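You operate a simulated robot arm through the tools that you are given. There is no shell and no other tool. Be economical: measure what you need, move in short steps, check, and stop when the job is done.

Carry out the task below with a simulated robot arm. There is one attempt and no reset: what you move stays moved.

Task
Put things in order on the top of the striped rug. At the end: the grey plug stands where the cream brush stood; the silver low grease tin is on the square grey saucer; the cream brush stands where the silver low grease tin stood; the green door shelf grease brush stands where the grey plug stood; whatever was shut is shut again. Leave all else as you found it, and nothing knocked over.

The check looks at the end state, three seconds after you hand in, the way a careful person would. Anything else that was tipped, shoved, dropped, spilled or broken makes it a failure.

Robot
A 7-joint arm with a two-finger parallel gripper, fixed in place. Base frame: the origin is at the foot of the arm, x ahead of it, y to its left, z up; the work surface is at about z = 0. Readings come in m, rad, newtons and seconds.
With the tool pointing down near the work surface it reaches from about 0.24 to 0.62 m from the base axis. Its first joint turns from -1.152 to 1.152 rad. Payload 2.6 kg.
The tool frame sits at the grasp point between the pads (the TCP): z along the fingers, y along the line on which they close. The tips reach 0.03 m beyond it. Largest opening 0.094 m; finger width 0.028, thickness 0.01; the body of the gripper, 0.05 by 0.096 m, starts 0.055 m behind the TCP.
Orientation is that of the tool frame in the base frame, as a unit quaternion [x, y, z, w]. With the fingers straight down and closing along the base's y, the tool's x points along the base's -x, its y along +y and its z along -z.

Tools
- The arm moves only by the tool drive_tool. Its argument "deltas" is text: rows parted by semicolons, each of 7 numbers parted by spaces: the shift along the base's x, y, z in m, then the turn, a rotation vector about the base's x, y, z in rad, then the gripper command, from -1 (shut) to 1 (fully open), values between in proportion. In form: x y z rx ry rz fingers; .... A call has 1 to 20 rows; each row shifts and turns the commanded pose from where the row before left it. A row lasts 0.2 s, in which the tool goes at most 0.05 m and 0.15 rad; a call with a longer step from one row to the next is refused whole, and so is a gripper value outside its range. A pose out of reach is approached as far as the arm can. The call stops where the force on the tool passes 40 N (or 10 N more than at its start, if that is more) or the arm is blocked; 0.2 s more then pass. The fingers move at their own pace (about 0.072 m/s each) and stop on an object; they squeeze with about 42 N. The grip force told is the motor's: it shows also when the fingers shut on nothing. Time passes only in rows, and 0.2 s behind the last, so rows that do not move let the fingers close. The reply holds the time, the measured pose of the TCP, the force on the tool along the base axes, the opening and the grip force, in the units named above and with some noise, with the torque about the TCP (base axes, N m) and any sound that the robot's microphone picked up.
- Cameras (640 x 400 px; columns grow to the right, rows downward): "scene" is fixed at [0.02, 0.4171, 0.57]; the picture's right is [-0.82, -0.58, 0.00], its down [-0.34, 0.48, -0.81] and it looks along [0.47, -0.66, -0.58] (base axes); focal length 345 px, centre (320, 200). "wrist" rides on the gripper at [0.076, 0.014, -0.102] in the tool frame; the picture's right is [-0.18, 0.98, 0.00], its down [-0.75, -0.14, -0.64] and it looks along [-0.63, -0.12, 0.77] (tool axes); focal length 243 px, centre (320, 200). There is no depth. A picture from a camera that has moved, and an enlarged one, comes with that camera's place and axes in the base frame and with its lens. The place of the scene camera against the robot may be out by one fixed shift of up to 0.025 m in any direction.
- get_image(camera): a new picture of that camera. No time passes.
- zoom(camera, box): a new picture of the part [left, top, right, bottom] of that camera's present view, enlarged. No time passes.
- finish_job(): hands the job in; it is judged then, once.

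Work in short steps. Places have to be worked out from the pictures, the camera data and where the tool is seen: move nearer, look again, correct. Check each grasp and each placing, and mend what went wrong. You have 120 turns and 68 pictures in all, those below and enlarged ones among them. Open the gripper and draw the arm clear of the work before you hand the job in, unless the task says otherwise; then end with one line.

The tools are called after "Call:" as name(argument=value, ...) on one line, values as JSON. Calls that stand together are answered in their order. drive_tool: Moves the arm, as the interface text tells. Its arguments: {"type":"object","properties":{"deltas":{"type":"string"}},"required":["deltas"]} The other tools are called the same way: get_image (camera) takes a picture; zoom (camera, box) takes an enlarged picture of a part of a camera's view; finish_job () hands the job in.

At the start:

```text
clock: 0.0
tcp_pos: [0.4254, -0.039, 0.2986]
orientation: [0.0, 1.0, 0.0, 0.0]
force: [0.8, 0.5, 0.1]
moment: [0.01, 0.02, -0.02]
width: 0.0942
grip_force: 0.1
```

scene: 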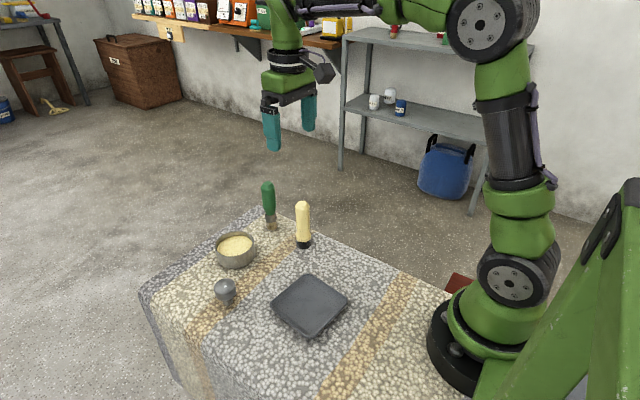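
wrist: 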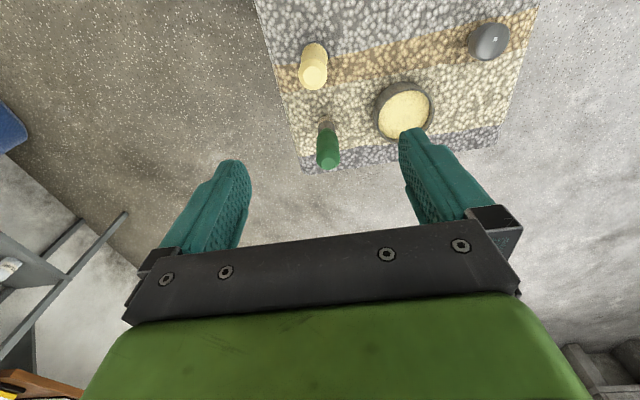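

I'll take enlarged views first to measure the objects.

Call:
zoom(camera="scene", box=[190, 170, 370, 345])

Call:
zoom(camera="wrist", box=[240, 0, 560, 200])

```text
2.29 times, centred on (280, 258) of scene
camera zoom: at [0.02, 0.4171, 0.57], right [-0.82, -0.58, 0.0], down [-0.34, 0.48, -0.81], along [0.47, -0.66, -0.58], focal length 789 px, centre (411, 69)
```

zoom: 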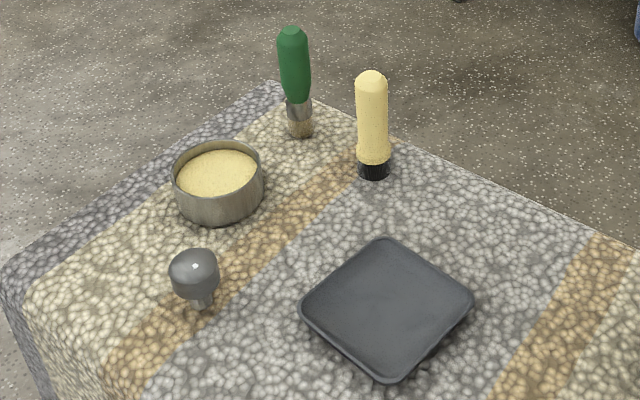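

```text
2.00 times, centred on (400, 100) of wrist
camera zoom: at [0.3503, -0.025, 0.4008], right [0.18, 0.98, 0.0], down [0.75, -0.14, 0.64], along [0.63, -0.12, -0.77], focal length 485 px, centre (160, 400)
```

zoom: 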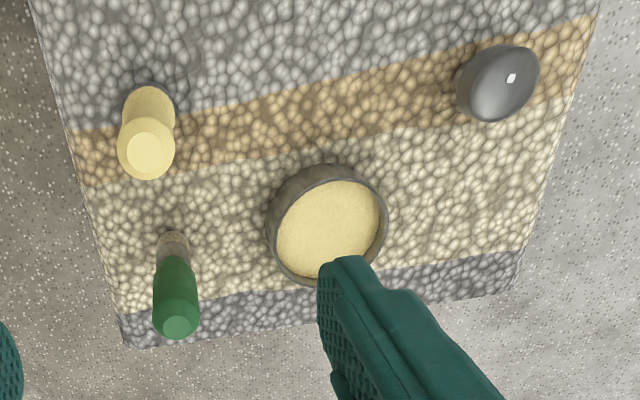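

The tin is about 0.09 m across and sits near (0.505, 0.075). The plug is near (0.43, 0.175), the cream brush near (0.41, -0.04), the green brush near (0.51, -0.043) and the saucer near (0.288, 0.098). I'll move back and to the left to get a better look from the wrist camera.

Call:
drive_tool(deltas="-0.024 0.03 0 0 0 0 1;-0.024 0.03 0 0 0 0 1;-0.024 0.03 0 0 0 0 1;-0.023 0.029 0 0 0 0 1;0 0 0 0 0 0 1;0 0 0 0 0 0 1")

Call:
get_image(camera="wrist")

```text
clock: 1.4
tcp_pos: [0.3285, 0.08, 0.2988]
orientation: [0.001, 1.0, 0.0, 0.0]
force: [-0.4, 0.2, -0.3]
moment: [-0.01, 0.01, 0.01]
width: 0.094
grip_force: 0.0
```

```text
63 pictures are left
camera wrist: at [0.255, 0.095, 0.4014], right [0.18, 0.98, 0.0], down [0.75, -0.14, 0.64], along [0.63, -0.12, -0.77], focal length 243 px, centre (320, 200)
```

wrist: 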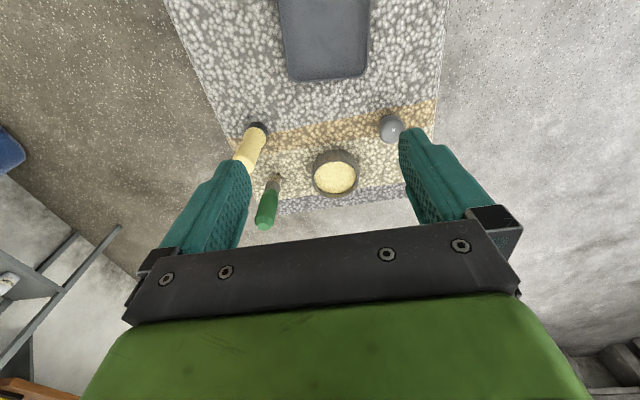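

The tin and saucer are both in view, so I'll enlarge that area to measure them.

Call:
zoom(camera="wrist", box=[220, 0, 460, 150])

Call:
zoom(camera="wrist", box=[240, 100, 420, 225])

```text
2.67 times, centred on (340, 75) of wrist
camera zoom: at [0.255, 0.095, 0.4014], right [0.18, 0.98, 0.0], down [0.75, -0.14, 0.64], along [0.63, -0.12, -0.77], focal length 647 px, centre (267, 533)
```

zoom: 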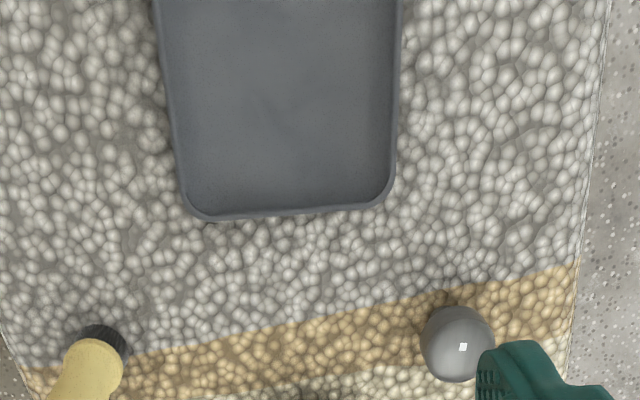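

```text
3.20 times, centred on (330, 162) of wrist
camera zoom: at [0.255, 0.095, 0.4014], right [0.18, 0.98, 0.0], down [0.75, -0.14, 0.64], along [0.63, -0.12, -0.77], focal length 776 px, centre (288, 320)
```

zoom: 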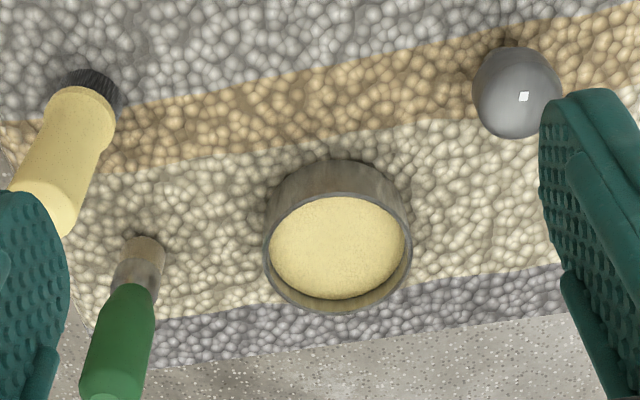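

The saucer centre works out near (0.296, 0.095), turned about -6.5°. Its near edge is cut off in this view, so I'll move back slightly to see all of it.

Call:
drive_tool(deltas="-0.035 0 0.02 0 0 0 1;-0.03 0 0.02 0 0 0 1;0 0 0 0 0 0 1;0 0 0 0 0 0 1")

Call:
zoom(camera="wrist", box=[240, 0, 440, 125])

```text
clock: 2.4
tcp_pos: [0.2648, 0.0803, 0.3379]
orientation: [-0.001, 1.0, 0.0, 0.001]
force: [-0.6, 0.4, -0.4]
moment: [-0.04, -0.02, 0.03]
width: 0.0937
grip_force: 0.1
```

```text
3.20 times, centred on (340, 62) of wrist
camera zoom: at [0.1899, 0.0939, 0.4409], right [0.18, 0.98, 0.0], down [0.75, -0.14, 0.64], along [0.63, -0.12, -0.77], focal length 776 px, centre (256, 640)
```

zoom: 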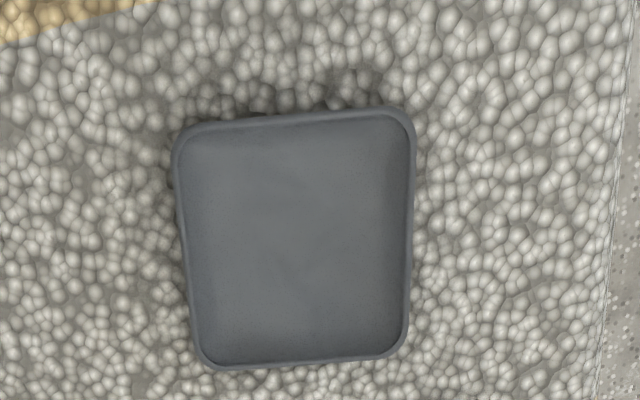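

The saucer centre is confirmed near (0.293, 0.095), with sides of about 0.113 m. Next I'll go to a lower viewpoint behind the tin to refine its position before grasping.

Call:
drive_tool(deltas="0.035 -0.001 -0.0276 0 0 0 1;0.035 -0.001 -0.0276 0 0 0 1;0.035 -0.001 -0.0276 0 0 0 1;0.035 -0.001 -0.0276 0 0 0 1;0.035 -0.001 -0.0276 0 0 0 1;0 0 0 0 0 0 1;0 0 0 0 0 0 1")

Call:
get_image(camera="wrist")

```text
clock: 4.0
tcp_pos: [0.4411, 0.0742, 0.2002]
orientation: [-0.001, 1.0, 0.0, -0.001]
force: [-0.5, 1.3, 1.7]
moment: [0.03, -0.02, 0.0]
width: 0.0942
grip_force: 0.1
```

```text
59 pictures are left
camera wrist: at [0.3655, 0.0898, 0.3027], right [0.18, 0.98, 0.0], down [0.75, -0.14, 0.64], along [0.63, -0.12, -0.77], focal length 243 px, centre (320, 200)
```

wrist: 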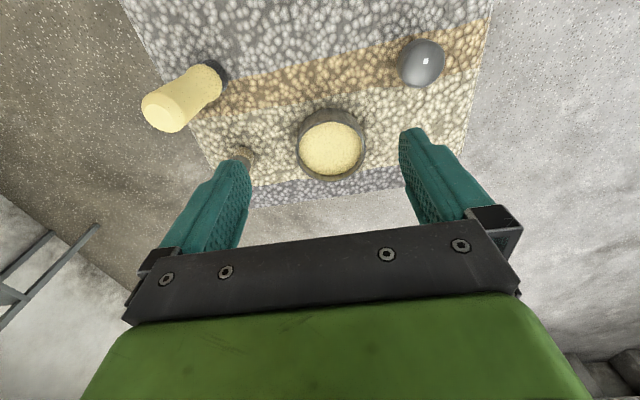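

Call:
zoom(camera="wrist", box=[270, 90, 398, 170])

Call:
zoom(camera="wrist", box=[250, 95, 410, 195])

```text
5.00 times, centred on (334, 130) of wrist
camera zoom: at [0.3655, 0.0898, 0.3027], right [0.18, 0.98, 0.0], down [0.75, -0.14, 0.64], along [0.63, -0.12, -0.77], focal length 1213 px, centre (250, 550)
```

zoom: 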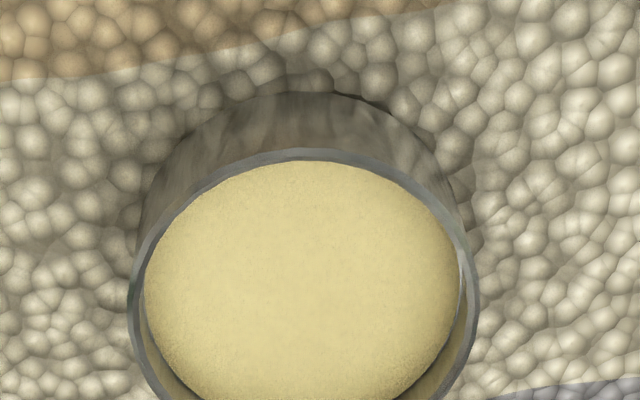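

```text
4.00 times, centred on (330, 145) of wrist
camera zoom: at [0.3655, 0.0898, 0.3027], right [0.18, 0.98, 0.0], down [0.75, -0.14, 0.64], along [0.63, -0.12, -0.77], focal length 970 px, centre (280, 420)
```

zoom: 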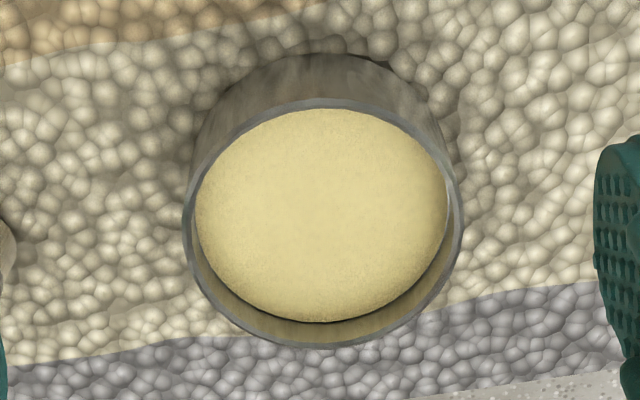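

The tin centre comes out at about (0.512, 0.075), diameter about 0.085 m and height about 0.037 m. I'll move above it at z 0.09 and check the finger clearances.

Call:
drive_tool(deltas="0.024 0 -0.02 0 0 0 1;0.024 0 -0.03 0 0 0 1;0.023 0.001 -0.03 0 0 0 1;0 0 -0.03 0 0 0 1;0 0 0 0 0 0 1;0 0 0 0 0 0 1")

Call:
get_image(camera="wrist")

Call:
zoom(camera="scene", box=[190, 120, 370, 295])

```text
clock: 5.4
tcp_pos: [0.5109, 0.0758, 0.0908]
orientation: [0.001, 1.0, 0.0, 0.0]
force: [-0.5, -0.2, 0.5]
moment: [0.01, 0.03, -0.04]
width: 0.0937
grip_force: 0.1
```

```text
56 pictures are left
camera wrist: at [0.4362, 0.0906, 0.1932], right [0.18, 0.98, 0.0], down [0.75, -0.14, 0.64], along [0.63, -0.12, -0.77], focal length 243 px, centre (320, 200)
```

wrist: 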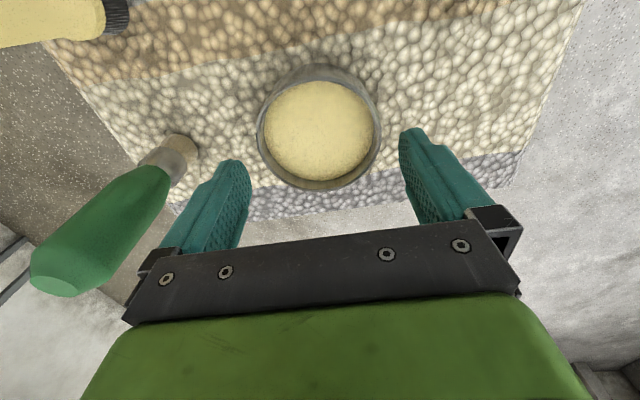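

```text
2.29 times, centred on (280, 208) of scene
camera zoom: at [0.02, 0.4171, 0.57], right [-0.82, -0.58, 0.0], down [-0.34, 0.48, -0.81], along [0.47, -0.66, -0.58], focal length 789 px, centre (411, 183)
```

zoom: 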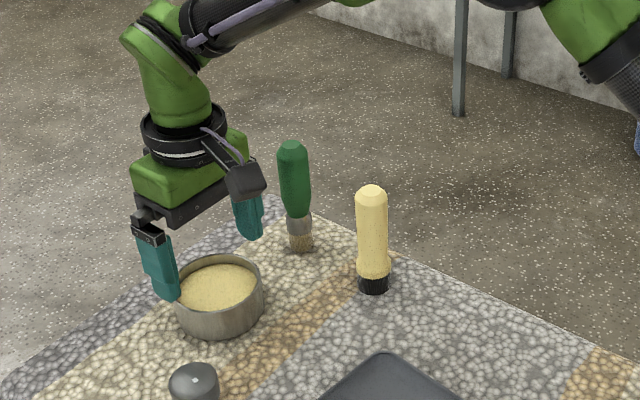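

The clearances look balanced, with the tin centred at about (0.511, 0.0763) and the TCP at (0.511, 0.0758). I'll descend slowly without closing yet.

Call:
drive_tool(deltas="0 0.0005 -0.02 0 0 0 1;0 0 -0.015 0 0 0 1;0 0 -0.01 0 0 0 1;0 0 -0.009 0 0 0 1;0 0 0 0 0 0 1")

Call:
zoom(camera="scene", box=[190, 170, 320, 300])

```text
clock: 6.6
tcp_pos: [0.5114, 0.0747, 0.0361]
orientation: [-0.001, 1.0, 0.0, 0.0]
force: [0.6, 0.2, 0.7]
moment: [0.01, -0.04, -0.01]
width: 0.094
grip_force: 0.1
```

```text
3.08 times, centred on (255, 235) of scene
camera zoom: at [0.02, 0.4171, 0.57], right [-0.82, -0.58, 0.0], down [-0.34, 0.48, -0.81], along [0.47, -0.66, -0.58], focal length 1062 px, centre (520, 92)
```

zoom: 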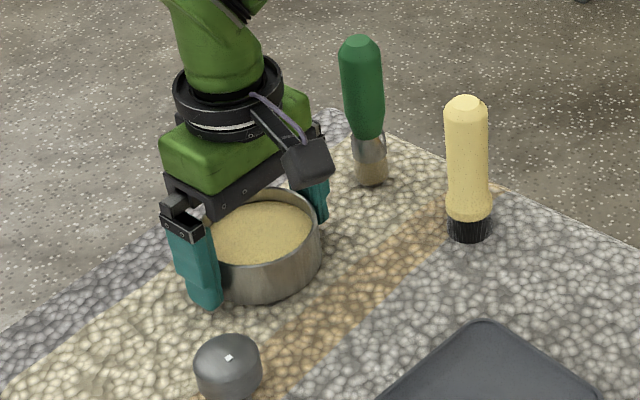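

The fingers straddle the tin and there's no contact force. I'll close on it.

Call:
drive_tool(deltas="0 0 0 0 0 0 0.7;0 0 0 0 0 0 0.4;0 0 0 0 0 0 -1;0 0 0 0 0 0 -1;0 0 0 0 0 0 -1")

```text
clock: 7.8
tcp_pos: [0.5105, 0.0763, 0.036]
orientation: [-0.001, 1.0, -0.001, 0.0]
force: [1.0, -0.1, -0.7]
moment: [-0.02, -0.02, -0.02]
width: 0.0842
grip_force: 42.1
```

The tin is gripped at width 0.084. I'll lift it gently and check.

Call:
drive_tool(deltas="0 0 0.01 0 0 0 -1;0 0 0.02 0 0 0 -1;0 0 0.03 0 0 0 -1;0 0 0.03 0 0 0 -1;0 0 0 0 0 0 -1")

Call:
get_image(camera="wrist")

```text
clock: 9.0
tcp_pos: [0.5104, 0.0763, 0.1267]
orientation: [-0.001, 1.0, 0.0, 0.0]
force: [0.4, -0.4, -0.2]
moment: [0.01, 0.01, 0.03]
width: 0.0
grip_force: 32.7
```

```text
53 pictures are left
camera wrist: at [0.4352, 0.0907, 0.2293], right [0.18, 0.98, 0.0], down [0.75, -0.14, 0.64], along [0.63, -0.12, -0.77], focal length 243 px, centre (320, 200)
```

wrist: 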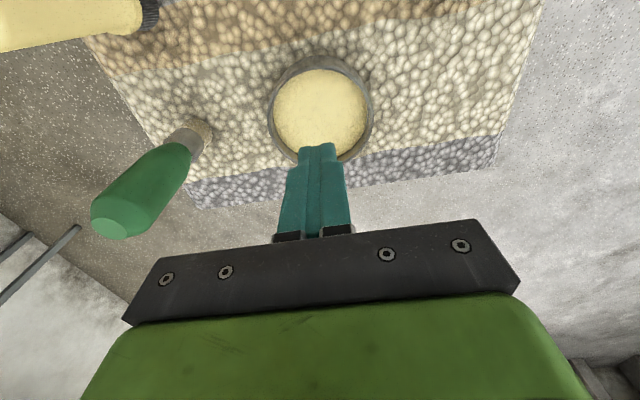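

The tin slipped out of the grip, because the fingers closed to 0. It looks upright, so I'll inspect it more closely before retrying.

Call:
zoom(camera="wrist", box=[240, 40, 400, 170])

Call:
zoom(camera="scene", box=[190, 200, 290, 300])

```text
3.08 times, centred on (320, 105) of wrist
camera zoom: at [0.4352, 0.0907, 0.2293], right [0.18, 0.98, 0.0], down [0.75, -0.14, 0.64], along [0.63, -0.12, -0.77], focal length 746 px, centre (320, 492)
```

zoom: 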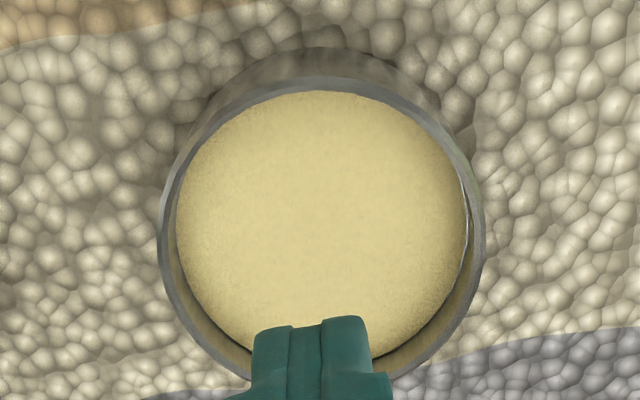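

```text
4.00 times, centred on (240, 250) of scene
camera zoom: at [0.02, 0.4171, 0.57], right [-0.82, -0.58, 0.0], down [-0.34, 0.48, -0.81], along [0.47, -0.66, -0.58], focal length 1380 px, centre (640, 0)
```

zoom: 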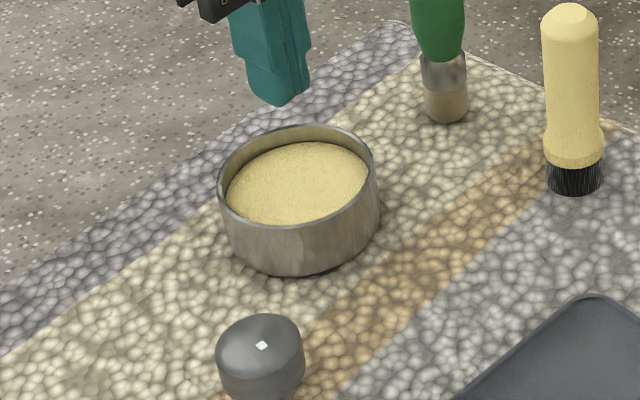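

The tin hasn't moved and is still centred near (0.512, 0.0765). The grip was probably too high on the wall, so I'll reopen, go lower and make a very small test lift while watching the force.

Call:
drive_tool(deltas="0 0 0 0 0 0 1;0.001 0 0 0 0 0 1;0 0 0 0 0 0 1;0 0 0 0 0 0 1;0 0 -0.03 0 0 0 1;0 0 -0.03 0 0 0 1;0 0 -0.02 0 0 0 1;0 0 -0.01 0 0 0 1;0 0 0 0 0 0 1;0 0 -0.003 0 0 0 1;0 0 -0.002 0 0 0 1;0 0 0 0 0 0 1")

```text
clock: 11.6
tcp_pos: [0.511, 0.0761, 0.0303]
orientation: [0.0, 1.0, -0.001, 0.0]
force: [-0.2, 0.4, -0.5]
moment: [-0.02, -0.01, 0.0]
width: 0.094
grip_force: 0.1
```

The tool is at z 0.030 with no contact. I'll close, hold, then lift 4 mm slowly.

Call:
drive_tool(deltas="0 0 0.001 0 0 0 0.7;0 0 0 0 0 0 0;0 0 0 0 0 0 -1;0 0 0 0 0 0 -1;0 0 0 0 0 0 -1;0 0 0 0 0 0 -1;0 0 0.001 0 0 0 -1;0 0 0.001 0 0 0 -1;0 0 0.002 0 0 0 -1")

```text
clock: 13.6
tcp_pos: [0.5102, 0.0754, 0.0345]
orientation: [0.0, 1.0, -0.001, 0.0]
force: [0.2, 0.4, -2.4]
moment: [-0.02, 0.0, -0.02]
width: 0.084
grip_force: 42.3
```

The force reads about -2.4 N, which could be the tin's weight. I'll lift a little further and look.

Call:
drive_tool(deltas="0 0 0.002 0 0 0 -1;0 0 0.003 0 0 0 -1;0 0 0.003 0 0 0 -1;0 0 0 0 0 0 -1")

Call:
zoom(camera="scene", box=[190, 200, 290, 300])

```text
clock: 14.6
tcp_pos: [0.5126, 0.076, 0.0445]
orientation: [-0.001, 1.0, -0.001, -0.001]
force: [1.2, 0.1, -2.5]
moment: [-0.01, 0.0, 0.01]
width: 0.0841
grip_force: 42.0
```

```text
4.00 times, centred on (240, 250) of scene
camera zoom: at [0.02, 0.4171, 0.57], right [-0.82, -0.58, 0.0], down [-0.34, 0.48, -0.81], along [0.47, -0.66, -0.58], focal length 1380 px, centre (640, 0)
```

zoom: 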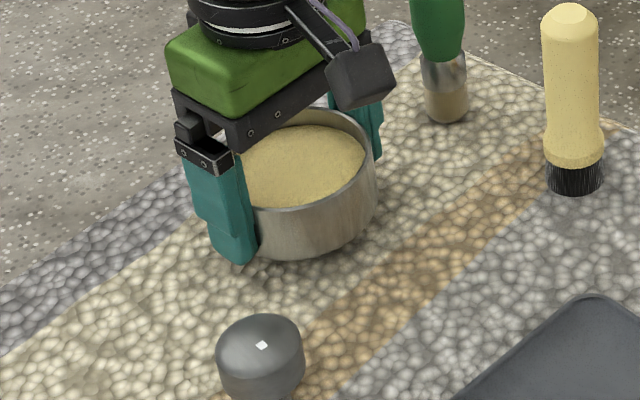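

The tin is held and lifted about 10 mm. I'll raise it smoothly clear of the plug and carry it above the saucer.

Call:
drive_tool(deltas="0 0 0.01 0 0 0 -1;0 0 0.02 0 0 0 -1;0 0 0.02 0 0 0 -1;0 0 0.02 0 0 0 -1;0 0 0.01 0 0 0 -1;-0.01 0.001 0 0 0 0 -1;-0.02 0.002 0 0 0 0 -1;-0.03 0.0025 0 0 0 0 -1;-0.03 0.0025 0 0 0 0 -1;-0.03 0.0025 0 0 0 0 -1;-0.03 0.0025 0 0 0 0 -1;-0.03 0.0025 0 0 0 0 -1;-0.02 0.0025 0 0 0 0 -1;-0.01 0.001 0 0 0 0 -1;-0.007 0 0 0 0 0 -1;0 0 0 0 0 0 -1")

Call:
get_image(camera="wrist")

Call:
zoom(camera="scene", box=[210, 170, 370, 350])

```text
clock: 18.0
tcp_pos: [0.2943, 0.095, 0.1247]
orientation: [-0.001, 1.0, 0.0, 0.0]
force: [0.2, 0.6, -2.8]
moment: [0.0, -0.01, -0.01]
width: 0.084
grip_force: 41.8
```

```text
49 pictures are left
camera wrist: at [0.2197, 0.1098, 0.2268], right [0.18, 0.98, 0.0], down [0.75, -0.14, 0.64], along [0.63, -0.12, -0.77], focal length 243 px, centre (320, 200)
```

wrist: 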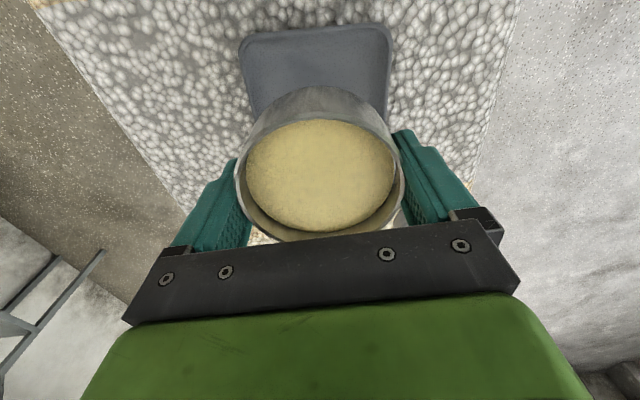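

```text
2.22 times, centred on (290, 260) of scene
camera zoom: at [0.02, 0.4171, 0.57], right [-0.82, -0.58, 0.0], down [-0.34, 0.48, -0.81], along [0.47, -0.66, -0.58], focal length 767 px, centre (387, 67)
```

zoom: 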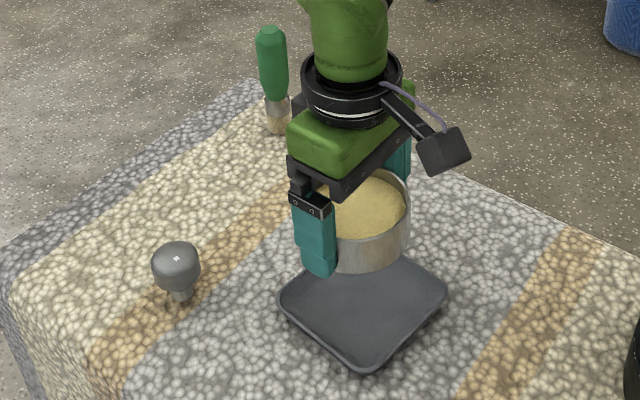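

The saucer's near corners agree with my centre of (0.292, 0.095). With this orientation the fingertips would touch the saucer's raised sides, so I'll turn the gripper about 38.5° to line the fingers up with its diagonal, and lower to z 0.075.

Call:
drive_tool(deltas="-0.001 0 0 0 0 0.112 -1;0 0 0 0 0 0.112 -1;0 0 0 0 0 0.112 -1;0 0 0 0 0 0.112 -1;0 0 0 0 0 0.112 -1;0 0 0 0 0 0.112 -1;0 0 -0.02 0 0 0 -1;0 0 -0.02 0 0 0 -1;0 0 -0.01 0 0 0 -1;0 0 0 0 0 0 -1")

Call:
get_image(camera="wrist")

Call:
zoom(camera="scene", box=[250, 220, 370, 350])

```text
clock: 20.2
tcp_pos: [0.294, 0.0947, 0.0754]
orientation: [-0.33, 0.944, 0.0, -0.001]
force: [-0.5, -0.6, -2.4]
moment: [0.02, -0.01, 0.03]
width: 0.0842
grip_force: 42.0
```

```text
47 pictures are left
camera wrist: at [0.2269, 0.0587, 0.1768], right [-0.47, 0.88, 0.0], down [0.68, 0.36, 0.64], along [0.57, 0.3, -0.77], focal length 243 px, centre (320, 200)
```

wrist: 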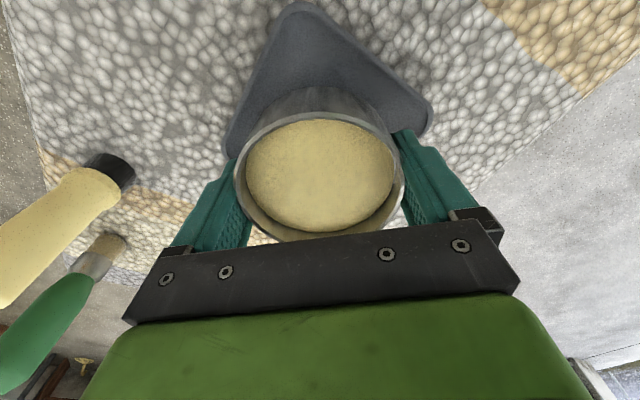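

```text
3.08 times, centred on (310, 285) of scene
camera zoom: at [0.02, 0.4171, 0.57], right [-0.82, -0.58, 0.0], down [-0.34, 0.48, -0.81], along [0.47, -0.66, -0.58], focal length 1062 px, centre (351, -62)
```

zoom: 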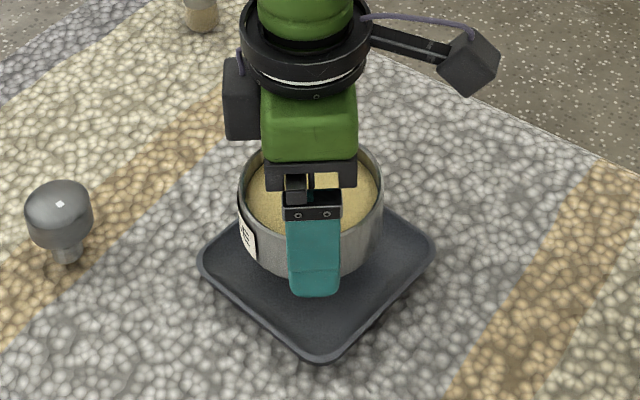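

The fingers line up with the diagonal and the tin is centred over the saucer. I'll lower it, taking fine steps at the end to feel for contact.

Call:
drive_tool(deltas="-0.001 0 -0.015 0 0 0 -1;0 0 -0.012 0 0 0 -1;0 0 -0.006 0 0 0 -1;0 0 -0.002 0 0 0 -1;0 0 -0.001 0 0 0 -1;0 0 0 0 0 0 -1")

```text
clock: 20.9
tcp_pos: [0.2939, 0.0951, 0.0485]
orientation: [-0.329, 0.944, 0.0, 0.002]
force: [-3.3, -1.1, 14.8]
moment: [0.27, 0.58, 0.12]
width: 0.0837
grip_force: 41.8
stopped in row 3: the force on the tool passed its limit at 65 N (the readings are from after the stop); the commanded pose is now the measured one
```

Contact came early, at z 0.0485. I'll look before doing anything else.

Call:
zoom(camera="scene", box=[250, 240, 370, 350])

Call:
get_image(camera="wrist")

```text
3.64 times, centred on (310, 295) of scene
camera zoom: at [0.02, 0.4171, 0.57], right [-0.82, -0.58, 0.0], down [-0.34, 0.48, -0.81], along [0.47, -0.66, -0.58], focal length 1255 px, centre (356, -146)
```

zoom: 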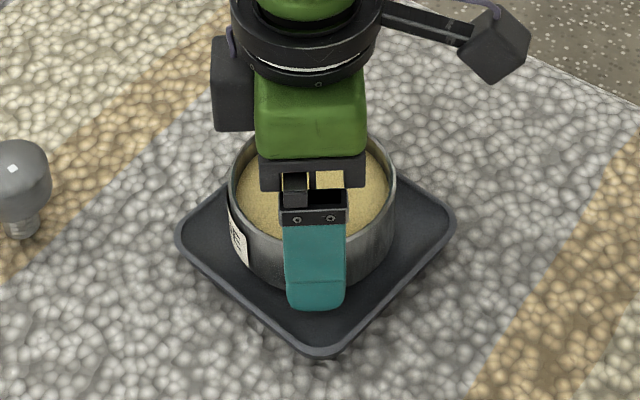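

```text
44 pictures are left
camera wrist: at [0.2258, 0.0587, 0.151], right [-0.47, 0.88, 0.0], down [0.68, 0.36, 0.64], along [0.57, 0.3, -0.77], focal length 243 px, centre (320, 200)
```

wrist: 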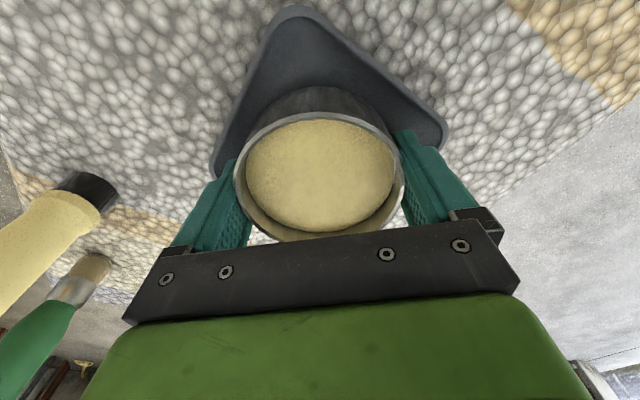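

The tin appears to be on the saucer floor, with some residual push. I'll rise 1 mm, then lower again in 0.5 mm steps to find the real contact height.

Call:
drive_tool(deltas="0 0 0.0015 0 0 0 -1;0 0 0 0 0 0 -1;0 0 0 0 0 0 -1")

Call:
drive_tool(deltas="0 0 -0.001 0 0 0 -1;0 0 0 0 0 0 -1")

Call:
drive_tool(deltas="0 0 -0.001 0 0 0 -1;0 0 0 0 0 0 -1")

```text
clock: 21.7
tcp_pos: [0.2922, 0.0937, 0.0492]
orientation: [-0.329, 0.944, 0.0, 0.0]
force: [-0.4, -0.6, -2.6]
moment: [-0.02, 0.03, 0.02]
width: 0.0838
grip_force: 41.8
```

```text
clock: 22.3
tcp_pos: [0.2925, 0.0948, 0.0493]
orientation: [-0.329, 0.944, 0.0, 0.001]
force: [-3.8, -1.8, 10.8]
moment: [0.33, 0.32, 0.15]
width: 0.084
grip_force: 42.0
```

```text
clock: 22.9
tcp_pos: [0.2938, 0.094, 0.0487]
orientation: [-0.328, 0.945, -0.001, 0.001]
force: [-4.5, -1.6, 28.2]
moment: [0.31, 0.96, 0.05]
width: 0.0841
grip_force: 42.0
```

The contact height repeats at about 0.049, and both views show the tin centred, so it is on the saucer floor. I'll unload slightly and open slowly.

Call:
drive_tool(deltas="0 0 0.001 0 0 0 -1;0 0 0 0 0 0 0.75;0 0 0 0 0 0 0.85;0 0 0 0 0 0 1;0 0 0 0 0 0 1;0 0 0 0 0 0 1")

Call:
zoom(camera="scene", box=[250, 240, 370, 350])

```text
clock: 24.3
tcp_pos: [0.2945, 0.0954, 0.0482]
orientation: [-0.329, 0.944, 0.0, 0.0]
force: [0.3, 0.3, 0.2]
moment: [-0.03, 0.0, -0.03]
width: 0.0939
grip_force: 0.1
```

```text
3.64 times, centred on (310, 295) of scene
camera zoom: at [0.02, 0.4171, 0.57], right [-0.82, -0.58, 0.0], down [-0.34, 0.48, -0.81], along [0.47, -0.66, -0.58], focal length 1255 px, centre (356, -146)
```

zoom: 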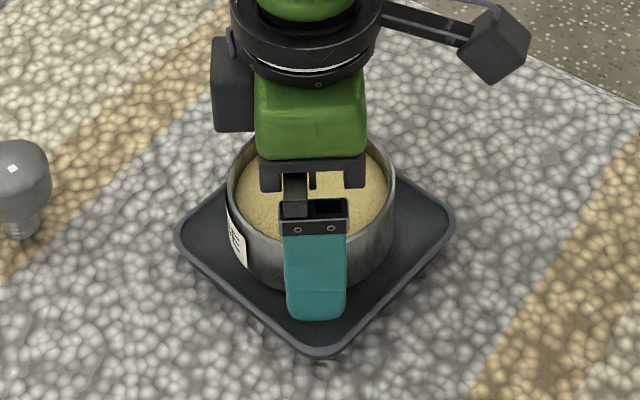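

The tin is released and still in place. I'll retreat straight up, turn the gripper back, and move back to view it.

Call:
drive_tool(deltas="0 0 0.01 0 0 0 1;0 0 0.03 0 0 0 1;0 0 0.04 0 0 0 1;0 0 0.04 0 0 0 1;0 0 0.04 0 0 -0.112 1;0 0 0.04 0 0 -0.112 1;0 0 0.04 0 0 -0.112 1;0 0 0 0 0 -0.112 1;0 0 0 0 0 -0.112 1;0 0 0 0 0 -0.112 1;0 0 0 0 0 0 1")

Call:
get_image(camera="wrist")

Call:
zoom(camera="scene", box=[200, 170, 370, 350])

```text
clock: 26.7
tcp_pos: [0.2933, 0.0942, 0.2888]
orientation: [0.002, 1.0, 0.0, 0.0]
force: [0.5, 0.2, -1.3]
moment: [-0.02, -0.02, 0.01]
width: 0.094
grip_force: 0.1
```

```text
42 pictures are left
camera wrist: at [0.2183, 0.1094, 0.3912], right [0.19, 0.98, 0.0], down [0.75, -0.14, 0.64], along [0.63, -0.12, -0.77], focal length 243 px, centre (320, 200)
```

wrist: 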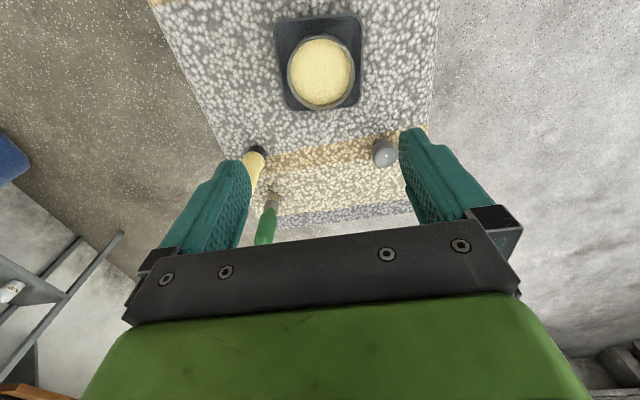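

```text
2.22 times, centred on (285, 260) of scene
camera zoom: at [0.02, 0.4171, 0.57], right [-0.82, -0.58, 0.0], down [-0.34, 0.48, -0.81], along [0.47, -0.66, -0.58], focal length 767 px, centre (398, 67)
```

zoom: 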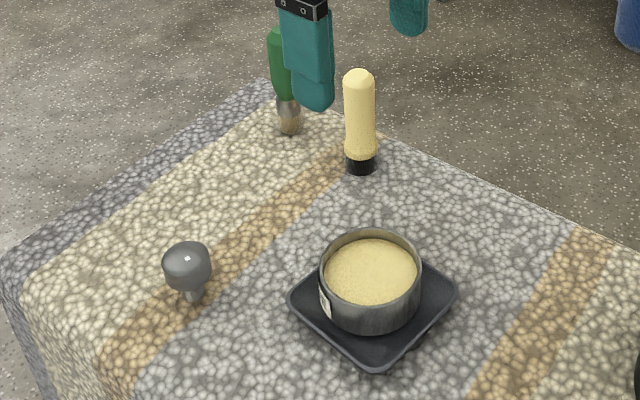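

The tin sits cleanly on the saucer. Next is the cream brush, so I'll move behind it for a closer look.

Call:
drive_tool(deltas="0.014 -0.034 -0.022 0 0 0 1;0.014 -0.034 -0.022 0 0 0 1;0.014 -0.034 -0.022 0 0 0 1;0.014 -0.034 -0.022 0 0 0 1;0 0 0 0 0 0 1;0 0 0 0 0 0 1")

Call:
zoom(camera="wrist", box=[200, 60, 440, 210])

```text
clock: 28.1
tcp_pos: [0.3504, -0.0424, 0.2006]
orientation: [0.001, 1.0, 0.0, 0.0]
force: [0.8, 0.4, -0.6]
moment: [-0.03, -0.01, -0.02]
width: 0.0941
grip_force: 0.0
```

```text
2.67 times, centred on (320, 135) of wrist
camera zoom: at [0.2748, -0.027, 0.3031], right [0.19, 0.98, 0.0], down [0.75, -0.14, 0.64], along [0.63, -0.12, -0.77], focal length 647 px, centre (320, 373)
```

zoom: 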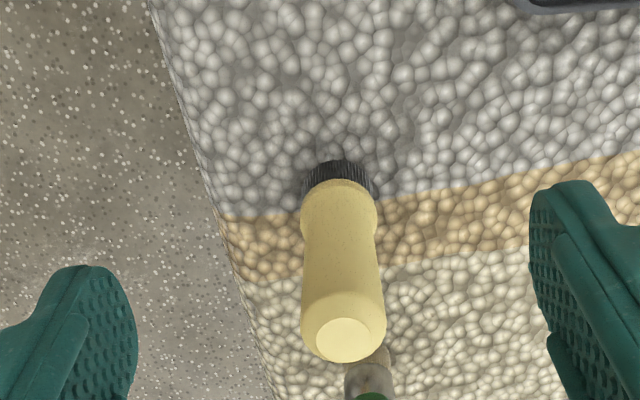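

The cream brush is at about (0.411, -0.0435) and 0.12 m tall. I'll move over it, descend to z 0.08 and grip it.

Call:
drive_tool(deltas="0.03 -0.0005 0 0 0 0 1;0.03 -0.0005 0 0 0 0 1;0 0 -0.03 0 0 0 1;0 0 -0.04 0 0 0 1;0 0 -0.03 0 0 0 1;0 0 -0.02 0 0 0 1;0 0 0 0 0 0 1")

Call:
zoom(camera="wrist", box=[140, 0, 500, 260])

```text
clock: 29.7
tcp_pos: [0.4081, -0.0428, 0.0799]
orientation: [0.001, 1.0, 0.001, 0.001]
force: [-0.4, 0.3, -0.2]
moment: [-0.01, 0.0, -0.01]
width: 0.094
grip_force: 0.0
```

```text
1.54 times, centred on (320, 130) of wrist
camera zoom: at [0.3339, -0.0279, 0.1822], right [0.19, 0.98, 0.0], down [0.75, -0.14, 0.64], along [0.63, -0.12, -0.77], focal length 373 px, centre (320, 308)
```

zoom: 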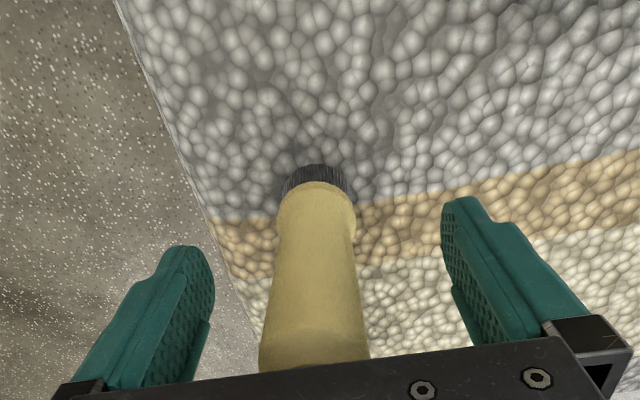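

The brush sits between the fingers, so I'll close and make a small test lift.

Call:
drive_tool(deltas="0.002 0 0 0 0 0 0.6;0 0 0 0 0 0 0.1;0 0 0 0 0 0 -0.2;0 0 0 0 0 0 -1;0 0 0 0 0 0 -1;0 0 0 0 0 0 -1;0 0 0.004 0 0 0 -1;0 0 0.006 0 0 0 -1;0 0 0 0 0 0 -1")

Call:
zoom(camera="scene", box=[230, 150, 350, 270])

```text
clock: 31.7
tcp_pos: [0.4108, -0.0425, 0.0907]
orientation: [0.001, 1.0, 0.0, 0.001]
force: [-0.2, -0.4, -0.9]
moment: [0.01, 0.01, 0.01]
width: 0.0323
grip_force: 41.7
```

```text
3.33 times, centred on (290, 210) of scene
camera zoom: at [0.02, 0.4171, 0.57], right [-0.82, -0.58, 0.0], down [-0.34, 0.48, -0.81], along [0.47, -0.66, -0.58], focal length 1150 px, centre (420, 167)
```

zoom: 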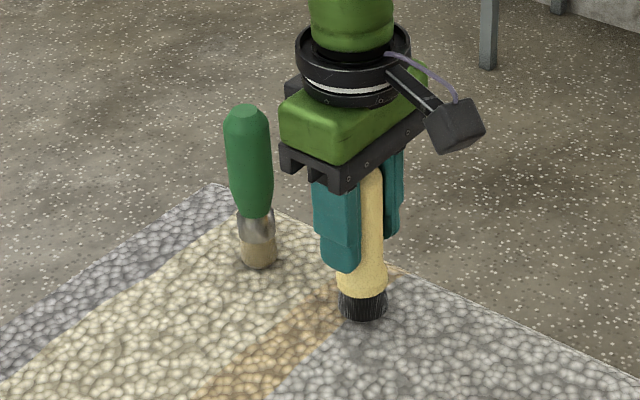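

The brush is held. I'll lift it, move in y and then x to the tin's old spot at (0.5115, 0.0755), staying clear of the green brush.

Call:
drive_tool(deltas="0 0 0.02 0 0 0 -1;0 0 0.02 0 0 0 -1;0 0.03 0 0 0 0 -1;0 0.03 0 0 0 0 -1;0 0.03 0 0 0 0 -1;0 0.0285 0 0 0 0 -1;0.03 0 0 0 0 0 -1;0.03 0 0 0 0 0 -1;0.03 0 0 0 0 0 -1;0.011 0 0 0 0 0 -1;0 0 -0.02 0 0 0 -1;0 0 -0.015 0 0 0 -1;0 0 -0.005 0 0 0 -1;0 0 0 0 0 0 -1")

```text
clock: 34.7
tcp_pos: [0.5123, 0.0771, 0.0892]
orientation: [0.001, 1.0, 0.0, 0.0]
force: [0.2, 0.0, -1.1]
moment: [0.0, 0.03, -0.01]
width: 0.0324
grip_force: 42.4
```

I'm above the spot at z about 0.09, with the brush bottom about 10 mm up. I'll lower in fine steps to feel for contact.

Call:
drive_tool(deltas="0 -0.001 -0.004 0 0 0 -1;0 0 -0.003 0 0 0 -1;0 0 -0.001 0 0 0 -1;0 0 -0.001 0 0 0 -1;0 0 0 0 0 0 -1")

Call:
zoom(camera="scene", box=[190, 150, 310, 270])

```text
clock: 35.9
tcp_pos: [0.512, 0.0749, 0.0817]
orientation: [0.0, 1.0, 0.0, 0.0]
force: [-0.4, -0.2, 0.1]
moment: [-0.02, -0.03, 0.03]
width: 0.0322
grip_force: 42.2
```

```text
3.33 times, centred on (250, 210) of scene
camera zoom: at [0.02, 0.4171, 0.57], right [-0.82, -0.58, 0.0], down [-0.34, 0.48, -0.81], along [0.47, -0.66, -0.58], focal length 1150 px, centre (553, 167)
```

zoom: 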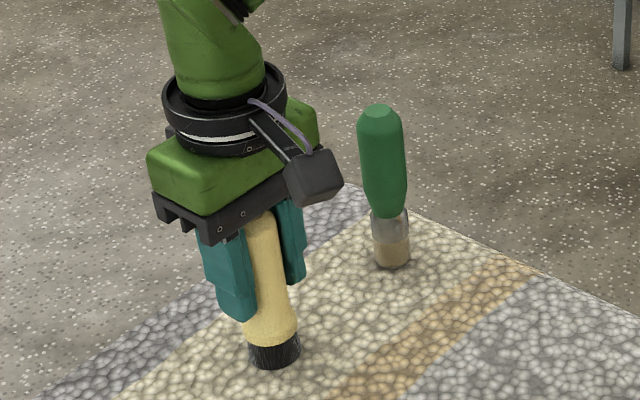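

The weight reading has gone to about zero, so the brush is touching or nearly so. I'll go 1 mm lower to confirm.

Call:
drive_tool(deltas="0 0 -0.001 0 0 0 -1;0 0 0 0 0 0 -1")

```text
clock: 36.5
tcp_pos: [0.5127, 0.075, 0.0799]
orientation: [0.0, 1.0, 0.0, 0.0]
force: [0.0, 0.6, -1.5]
moment: [-0.04, 0.01, -0.01]
width: 0.0324
grip_force: 42.0
```

Call:
drive_tool(deltas="0 0 -0.001 0 0 0 -1;0 0 0 0 0 0 -1")

```text
clock: 37.1
tcp_pos: [0.5125, 0.0752, 0.0807]
orientation: [0.001, 1.0, 0.0, 0.002]
force: [-2.3, -0.4, 4.4]
moment: [-0.05, 0.24, 0.02]
width: 0.0324
grip_force: 42.2
```

Contact confirmed at +4 N. I'll back off half a millimetre, open slowly, and rise straight up.

Call:
drive_tool(deltas="0 0 0.0005 0 0 0 -1;0 0 0 0 0 0 -0.2;0 0 0 0 0 0 0;0 0 0 0 0 0 0.5;0 0 0 0 0 0 1;0 0 0 0 0 0 1;0 0 0 0 0 0 1;0 0 0.02 0 0 0 1;0 0 0.04 0 0 0 1;0 0 0.04 0 0 0 1;0 0 0.02 0 0 0 1;0 0 0 0 0 0 1")

Call:
zoom(camera="scene", box=[190, 150, 370, 325])

Call:
get_image(camera="wrist")

```text
clock: 39.7
tcp_pos: [0.5127, 0.0753, 0.201]
orientation: [0.001, 1.0, 0.0, 0.001]
force: [0.6, 0.6, -0.6]
moment: [-0.03, -0.02, -0.01]
width: 0.0941
grip_force: 0.0
```

```text
2.29 times, centred on (280, 238) of scene
camera zoom: at [0.02, 0.4171, 0.57], right [-0.82, -0.58, 0.0], down [-0.34, 0.48, -0.81], along [0.47, -0.66, -0.58], focal length 789 px, centre (411, 114)
```

zoom: 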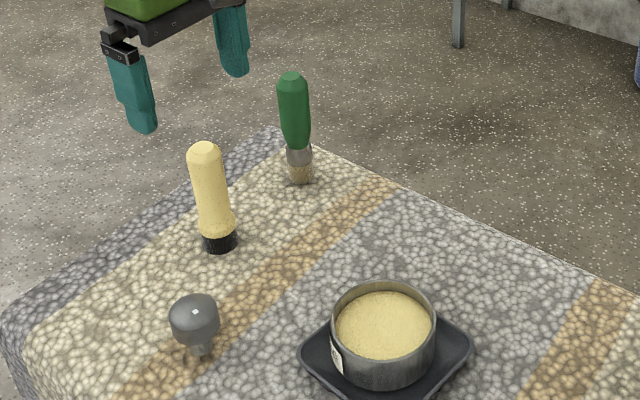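

```text
35 pictures are left
camera wrist: at [0.4379, 0.0895, 0.3032], right [0.19, 0.98, 0.0], down [0.75, -0.14, 0.64], along [0.63, -0.12, -0.77], focal length 243 px, centre (320, 200)
```

wrist: 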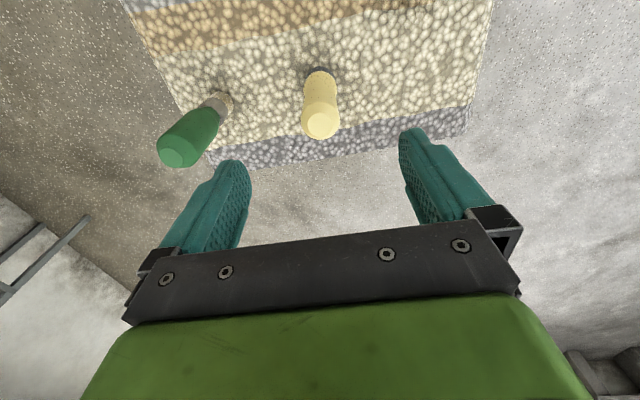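

The cream brush stands at the tin's old spot. Now I'll get a close look at the plug.

Call:
drive_tool(deltas="-0.03 0.02 0 0 0 0 1;-0.03 0.02 0 0 0 0 1;-0.03 0.02 0 0 0 0 1;-0.03 0.02 0 0 0 0 1;-0.03 0.02 -0.02 0 0 0 1;0 0 -0.03 0 0 0 1;0 0 0 0 0 0 1;0 0 0 0 0 0 1")

Call:
zoom(camera="wrist", box=[220, 50, 440, 190])

Call:
zoom(camera="scene", box=[200, 260, 260, 320])

```text
clock: 41.5
tcp_pos: [0.3616, 0.1744, 0.1507]
orientation: [0.001, 1.0, 0.0, 0.001]
force: [1.1, 0.7, 0.5]
moment: [0.01, -0.03, -0.02]
width: 0.094
grip_force: 0.1
```

```text
2.86 times, centred on (330, 120) of wrist
camera zoom: at [0.2864, 0.1898, 0.2529], right [0.19, 0.98, 0.0], down [0.75, -0.14, 0.64], along [0.63, -0.12, -0.77], focal length 693 px, centre (291, 429)
```

zoom: 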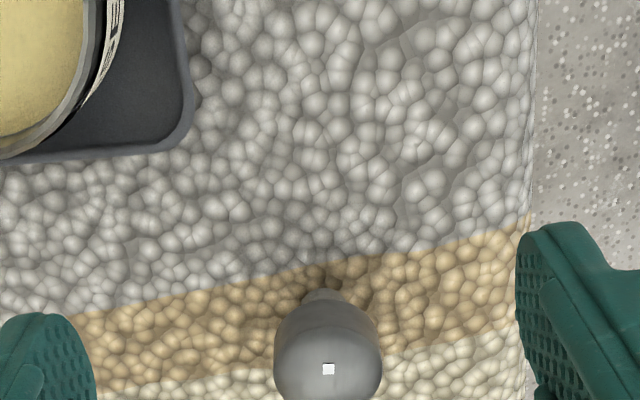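

```text
6.67 times, centred on (230, 290) of scene
camera zoom: at [0.02, 0.4171, 0.57], right [-0.82, -0.58, 0.0], down [-0.34, 0.48, -0.81], along [0.47, -0.66, -0.58], focal length 2300 px, centre (920, -400)
```

zoom: 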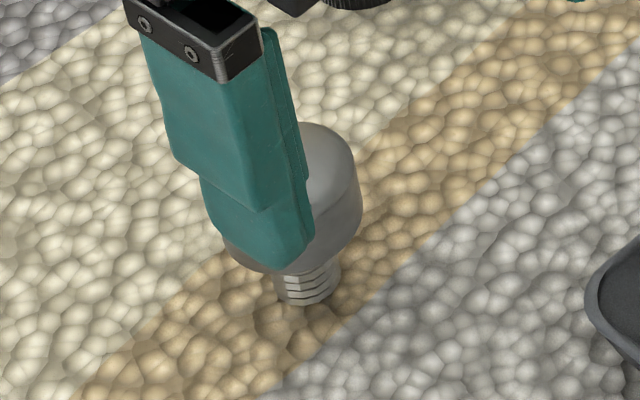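

The plug stands on a threaded stem at about (0.431, 0.176), with a head about 0.04 m wide and a top near 0.05. I'll move over it and descend to z 0.038.

Call:
drive_tool(deltas="0.035 0.0005 0 0 0 0 1;0.035 0.0005 0 0 0 0 1;0 0 -0.04 0 0 0 1;0 0 -0.03 0 0 0 1;0 0 -0.025 0 0 0 1;0 0 -0.017 0 0 0 1;0 0 0 0 0 0 1")

Call:
zoom(camera="wrist", box=[140, 0, 500, 260])

```text
clock: 43.1
tcp_pos: [0.4333, 0.1749, 0.0374]
orientation: [0.001, 1.0, 0.0, 0.0]
force: [-0.2, 0.1, 0.3]
moment: [0.02, 0.01, -0.03]
width: 0.0941
grip_force: 0.1
```

```text
1.54 times, centred on (320, 130) of wrist
camera zoom: at [0.3577, 0.1908, 0.14], right [0.19, 0.98, 0.0], down [0.75, -0.14, 0.64], along [0.63, -0.12, -0.77], focal length 373 px, centre (320, 308)
```

zoom: 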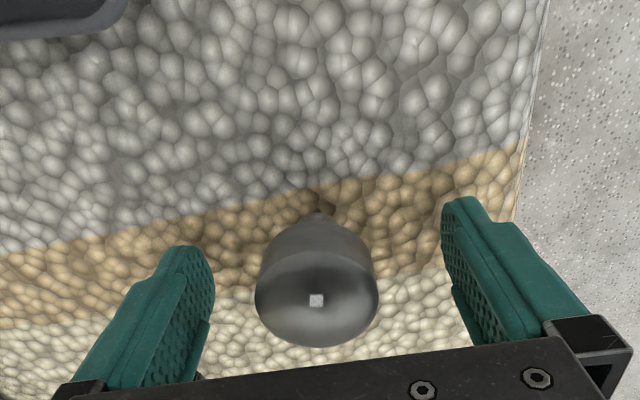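

The plug is centred between the fingers at about (0.4307, 0.176). I'll adjust slightly, raising the TCP to about 0.04 on the head, then close gradually and make a small lift.

Call:
drive_tool(deltas="-0.0015 0.0005 0.003 0 0 0 1;0 0 0 0 0 0 0.4;0 0 0 0 0 0 0.1;0 0 0 0 0 0 -0.1;0 0 0 0 0 0 -1;0 0 0 0 0 0 -1;0 0 0 0 0 0 -1;0 0 0.003 0 0 0 -1;0 0 0.007 0 0 0 -1;0 0 0 0 0 0 -1")

Call:
zoom(camera="scene", box=[180, 230, 280, 320])

Call:
zoom(camera="wrist", box=[200, 50, 440, 250])

```text
clock: 45.3
tcp_pos: [0.4311, 0.1753, 0.0516]
orientation: [0.001, 1.0, -0.001, 0.0]
force: [-0.2, 1.4, -1.1]
moment: [0.01, 0.03, 0.02]
width: 0.0385
grip_force: 42.2
```

```text
4.44 times, centred on (230, 275) of scene
camera zoom: at [0.02, 0.4171, 0.57], right [-0.82, -0.58, 0.0], down [-0.34, 0.48, -0.81], along [0.47, -0.66, -0.58], focal length 1534 px, centre (720, -133)
```

zoom: 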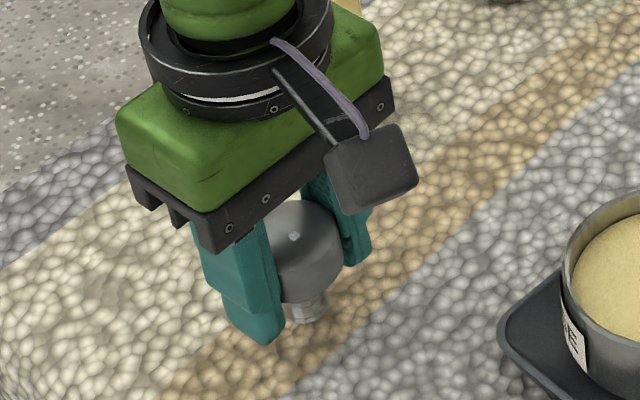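

```text
2.00 times, centred on (320, 150) of wrist
camera zoom: at [0.356, 0.1909, 0.1536], right [0.19, 0.98, 0.0], down [0.75, -0.14, 0.64], along [0.63, -0.12, -0.77], focal length 485 px, centre (320, 300)
```

zoom: 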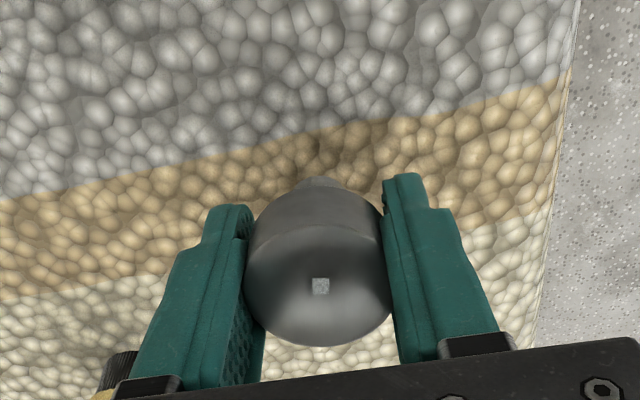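

The plug is held upright. I'll lift it and carry it in y to the cream brush's old spot at (0.411, -0.0435).

Call:
drive_tool(deltas="0 0 0.015 0 0 0 -1;0 0 0.015 0 0 0 -1;-0.0025 -0.02 0 0 0 0 -1;-0.003 -0.03 0 0 0 0 -1;-0.003 -0.03 0 0 0 0 -1;-0.003 -0.03 0 0 0 0 -1;-0.003 -0.03 0 0 0 0 -1;-0.003 -0.03 0 0 0 0 -1;-0.002 -0.03 0 0 0 0 -1;-0.001 -0.019 0 0 0 0 -1;0 0 -0.015 0 0 0 -1;0 0 -0.015 0 0 0 -1;0 0 0 0 0 0 -1;0 0 0 0 0 0 -1")

Call:
get_image(camera="wrist")

```text
clock: 48.3
tcp_pos: [0.4101, -0.0424, 0.0509]
orientation: [0.001, 1.0, 0.0, 0.0]
force: [-0.9, -0.1, -1.4]
moment: [0.02, 0.0, -0.03]
width: 0.0388
grip_force: 42.4
```

```text
29 pictures are left
camera wrist: at [0.3354, -0.0277, 0.1539], right [0.19, 0.98, 0.0], down [0.75, -0.14, 0.64], along [0.63, -0.12, -0.77], focal length 243 px, centre (320, 200)
```

wrist: 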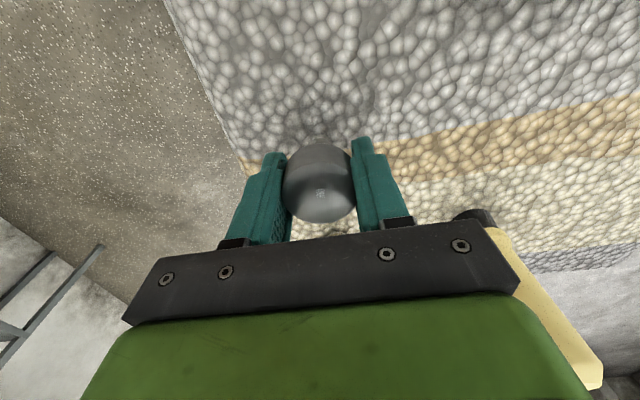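

The plug is over the target, about 10 mm up. I'll lower it in fine steps to feel for contact.

Call:
drive_tool(deltas="0.001 -0.0005 -0.004 0 0 0 -1;0 0 -0.004 0 0 0 -1;0 0 -0.001 0 0 0 -1;0 0 0 0 0 0 -1")

Call:
drive_tool(deltas="0 0 -0.001 0 0 0 -1;0 0 0 0 0 0 -1")

```text
clock: 49.3
tcp_pos: [0.4104, -0.0437, 0.0418]
orientation: [0.001, 1.0, 0.0, 0.0]
force: [-0.1, 0.3, -1.7]
moment: [0.01, 0.0, 0.0]
width: 0.0385
grip_force: 42.0
```

```text
clock: 49.9
tcp_pos: [0.4119, -0.0428, 0.0406]
orientation: [0.001, 1.0, 0.0, 0.0]
force: [-5.2, 0.5, 6.9]
moment: [0.07, 0.18, 0.03]
width: 0.0386
grip_force: 42.1
```

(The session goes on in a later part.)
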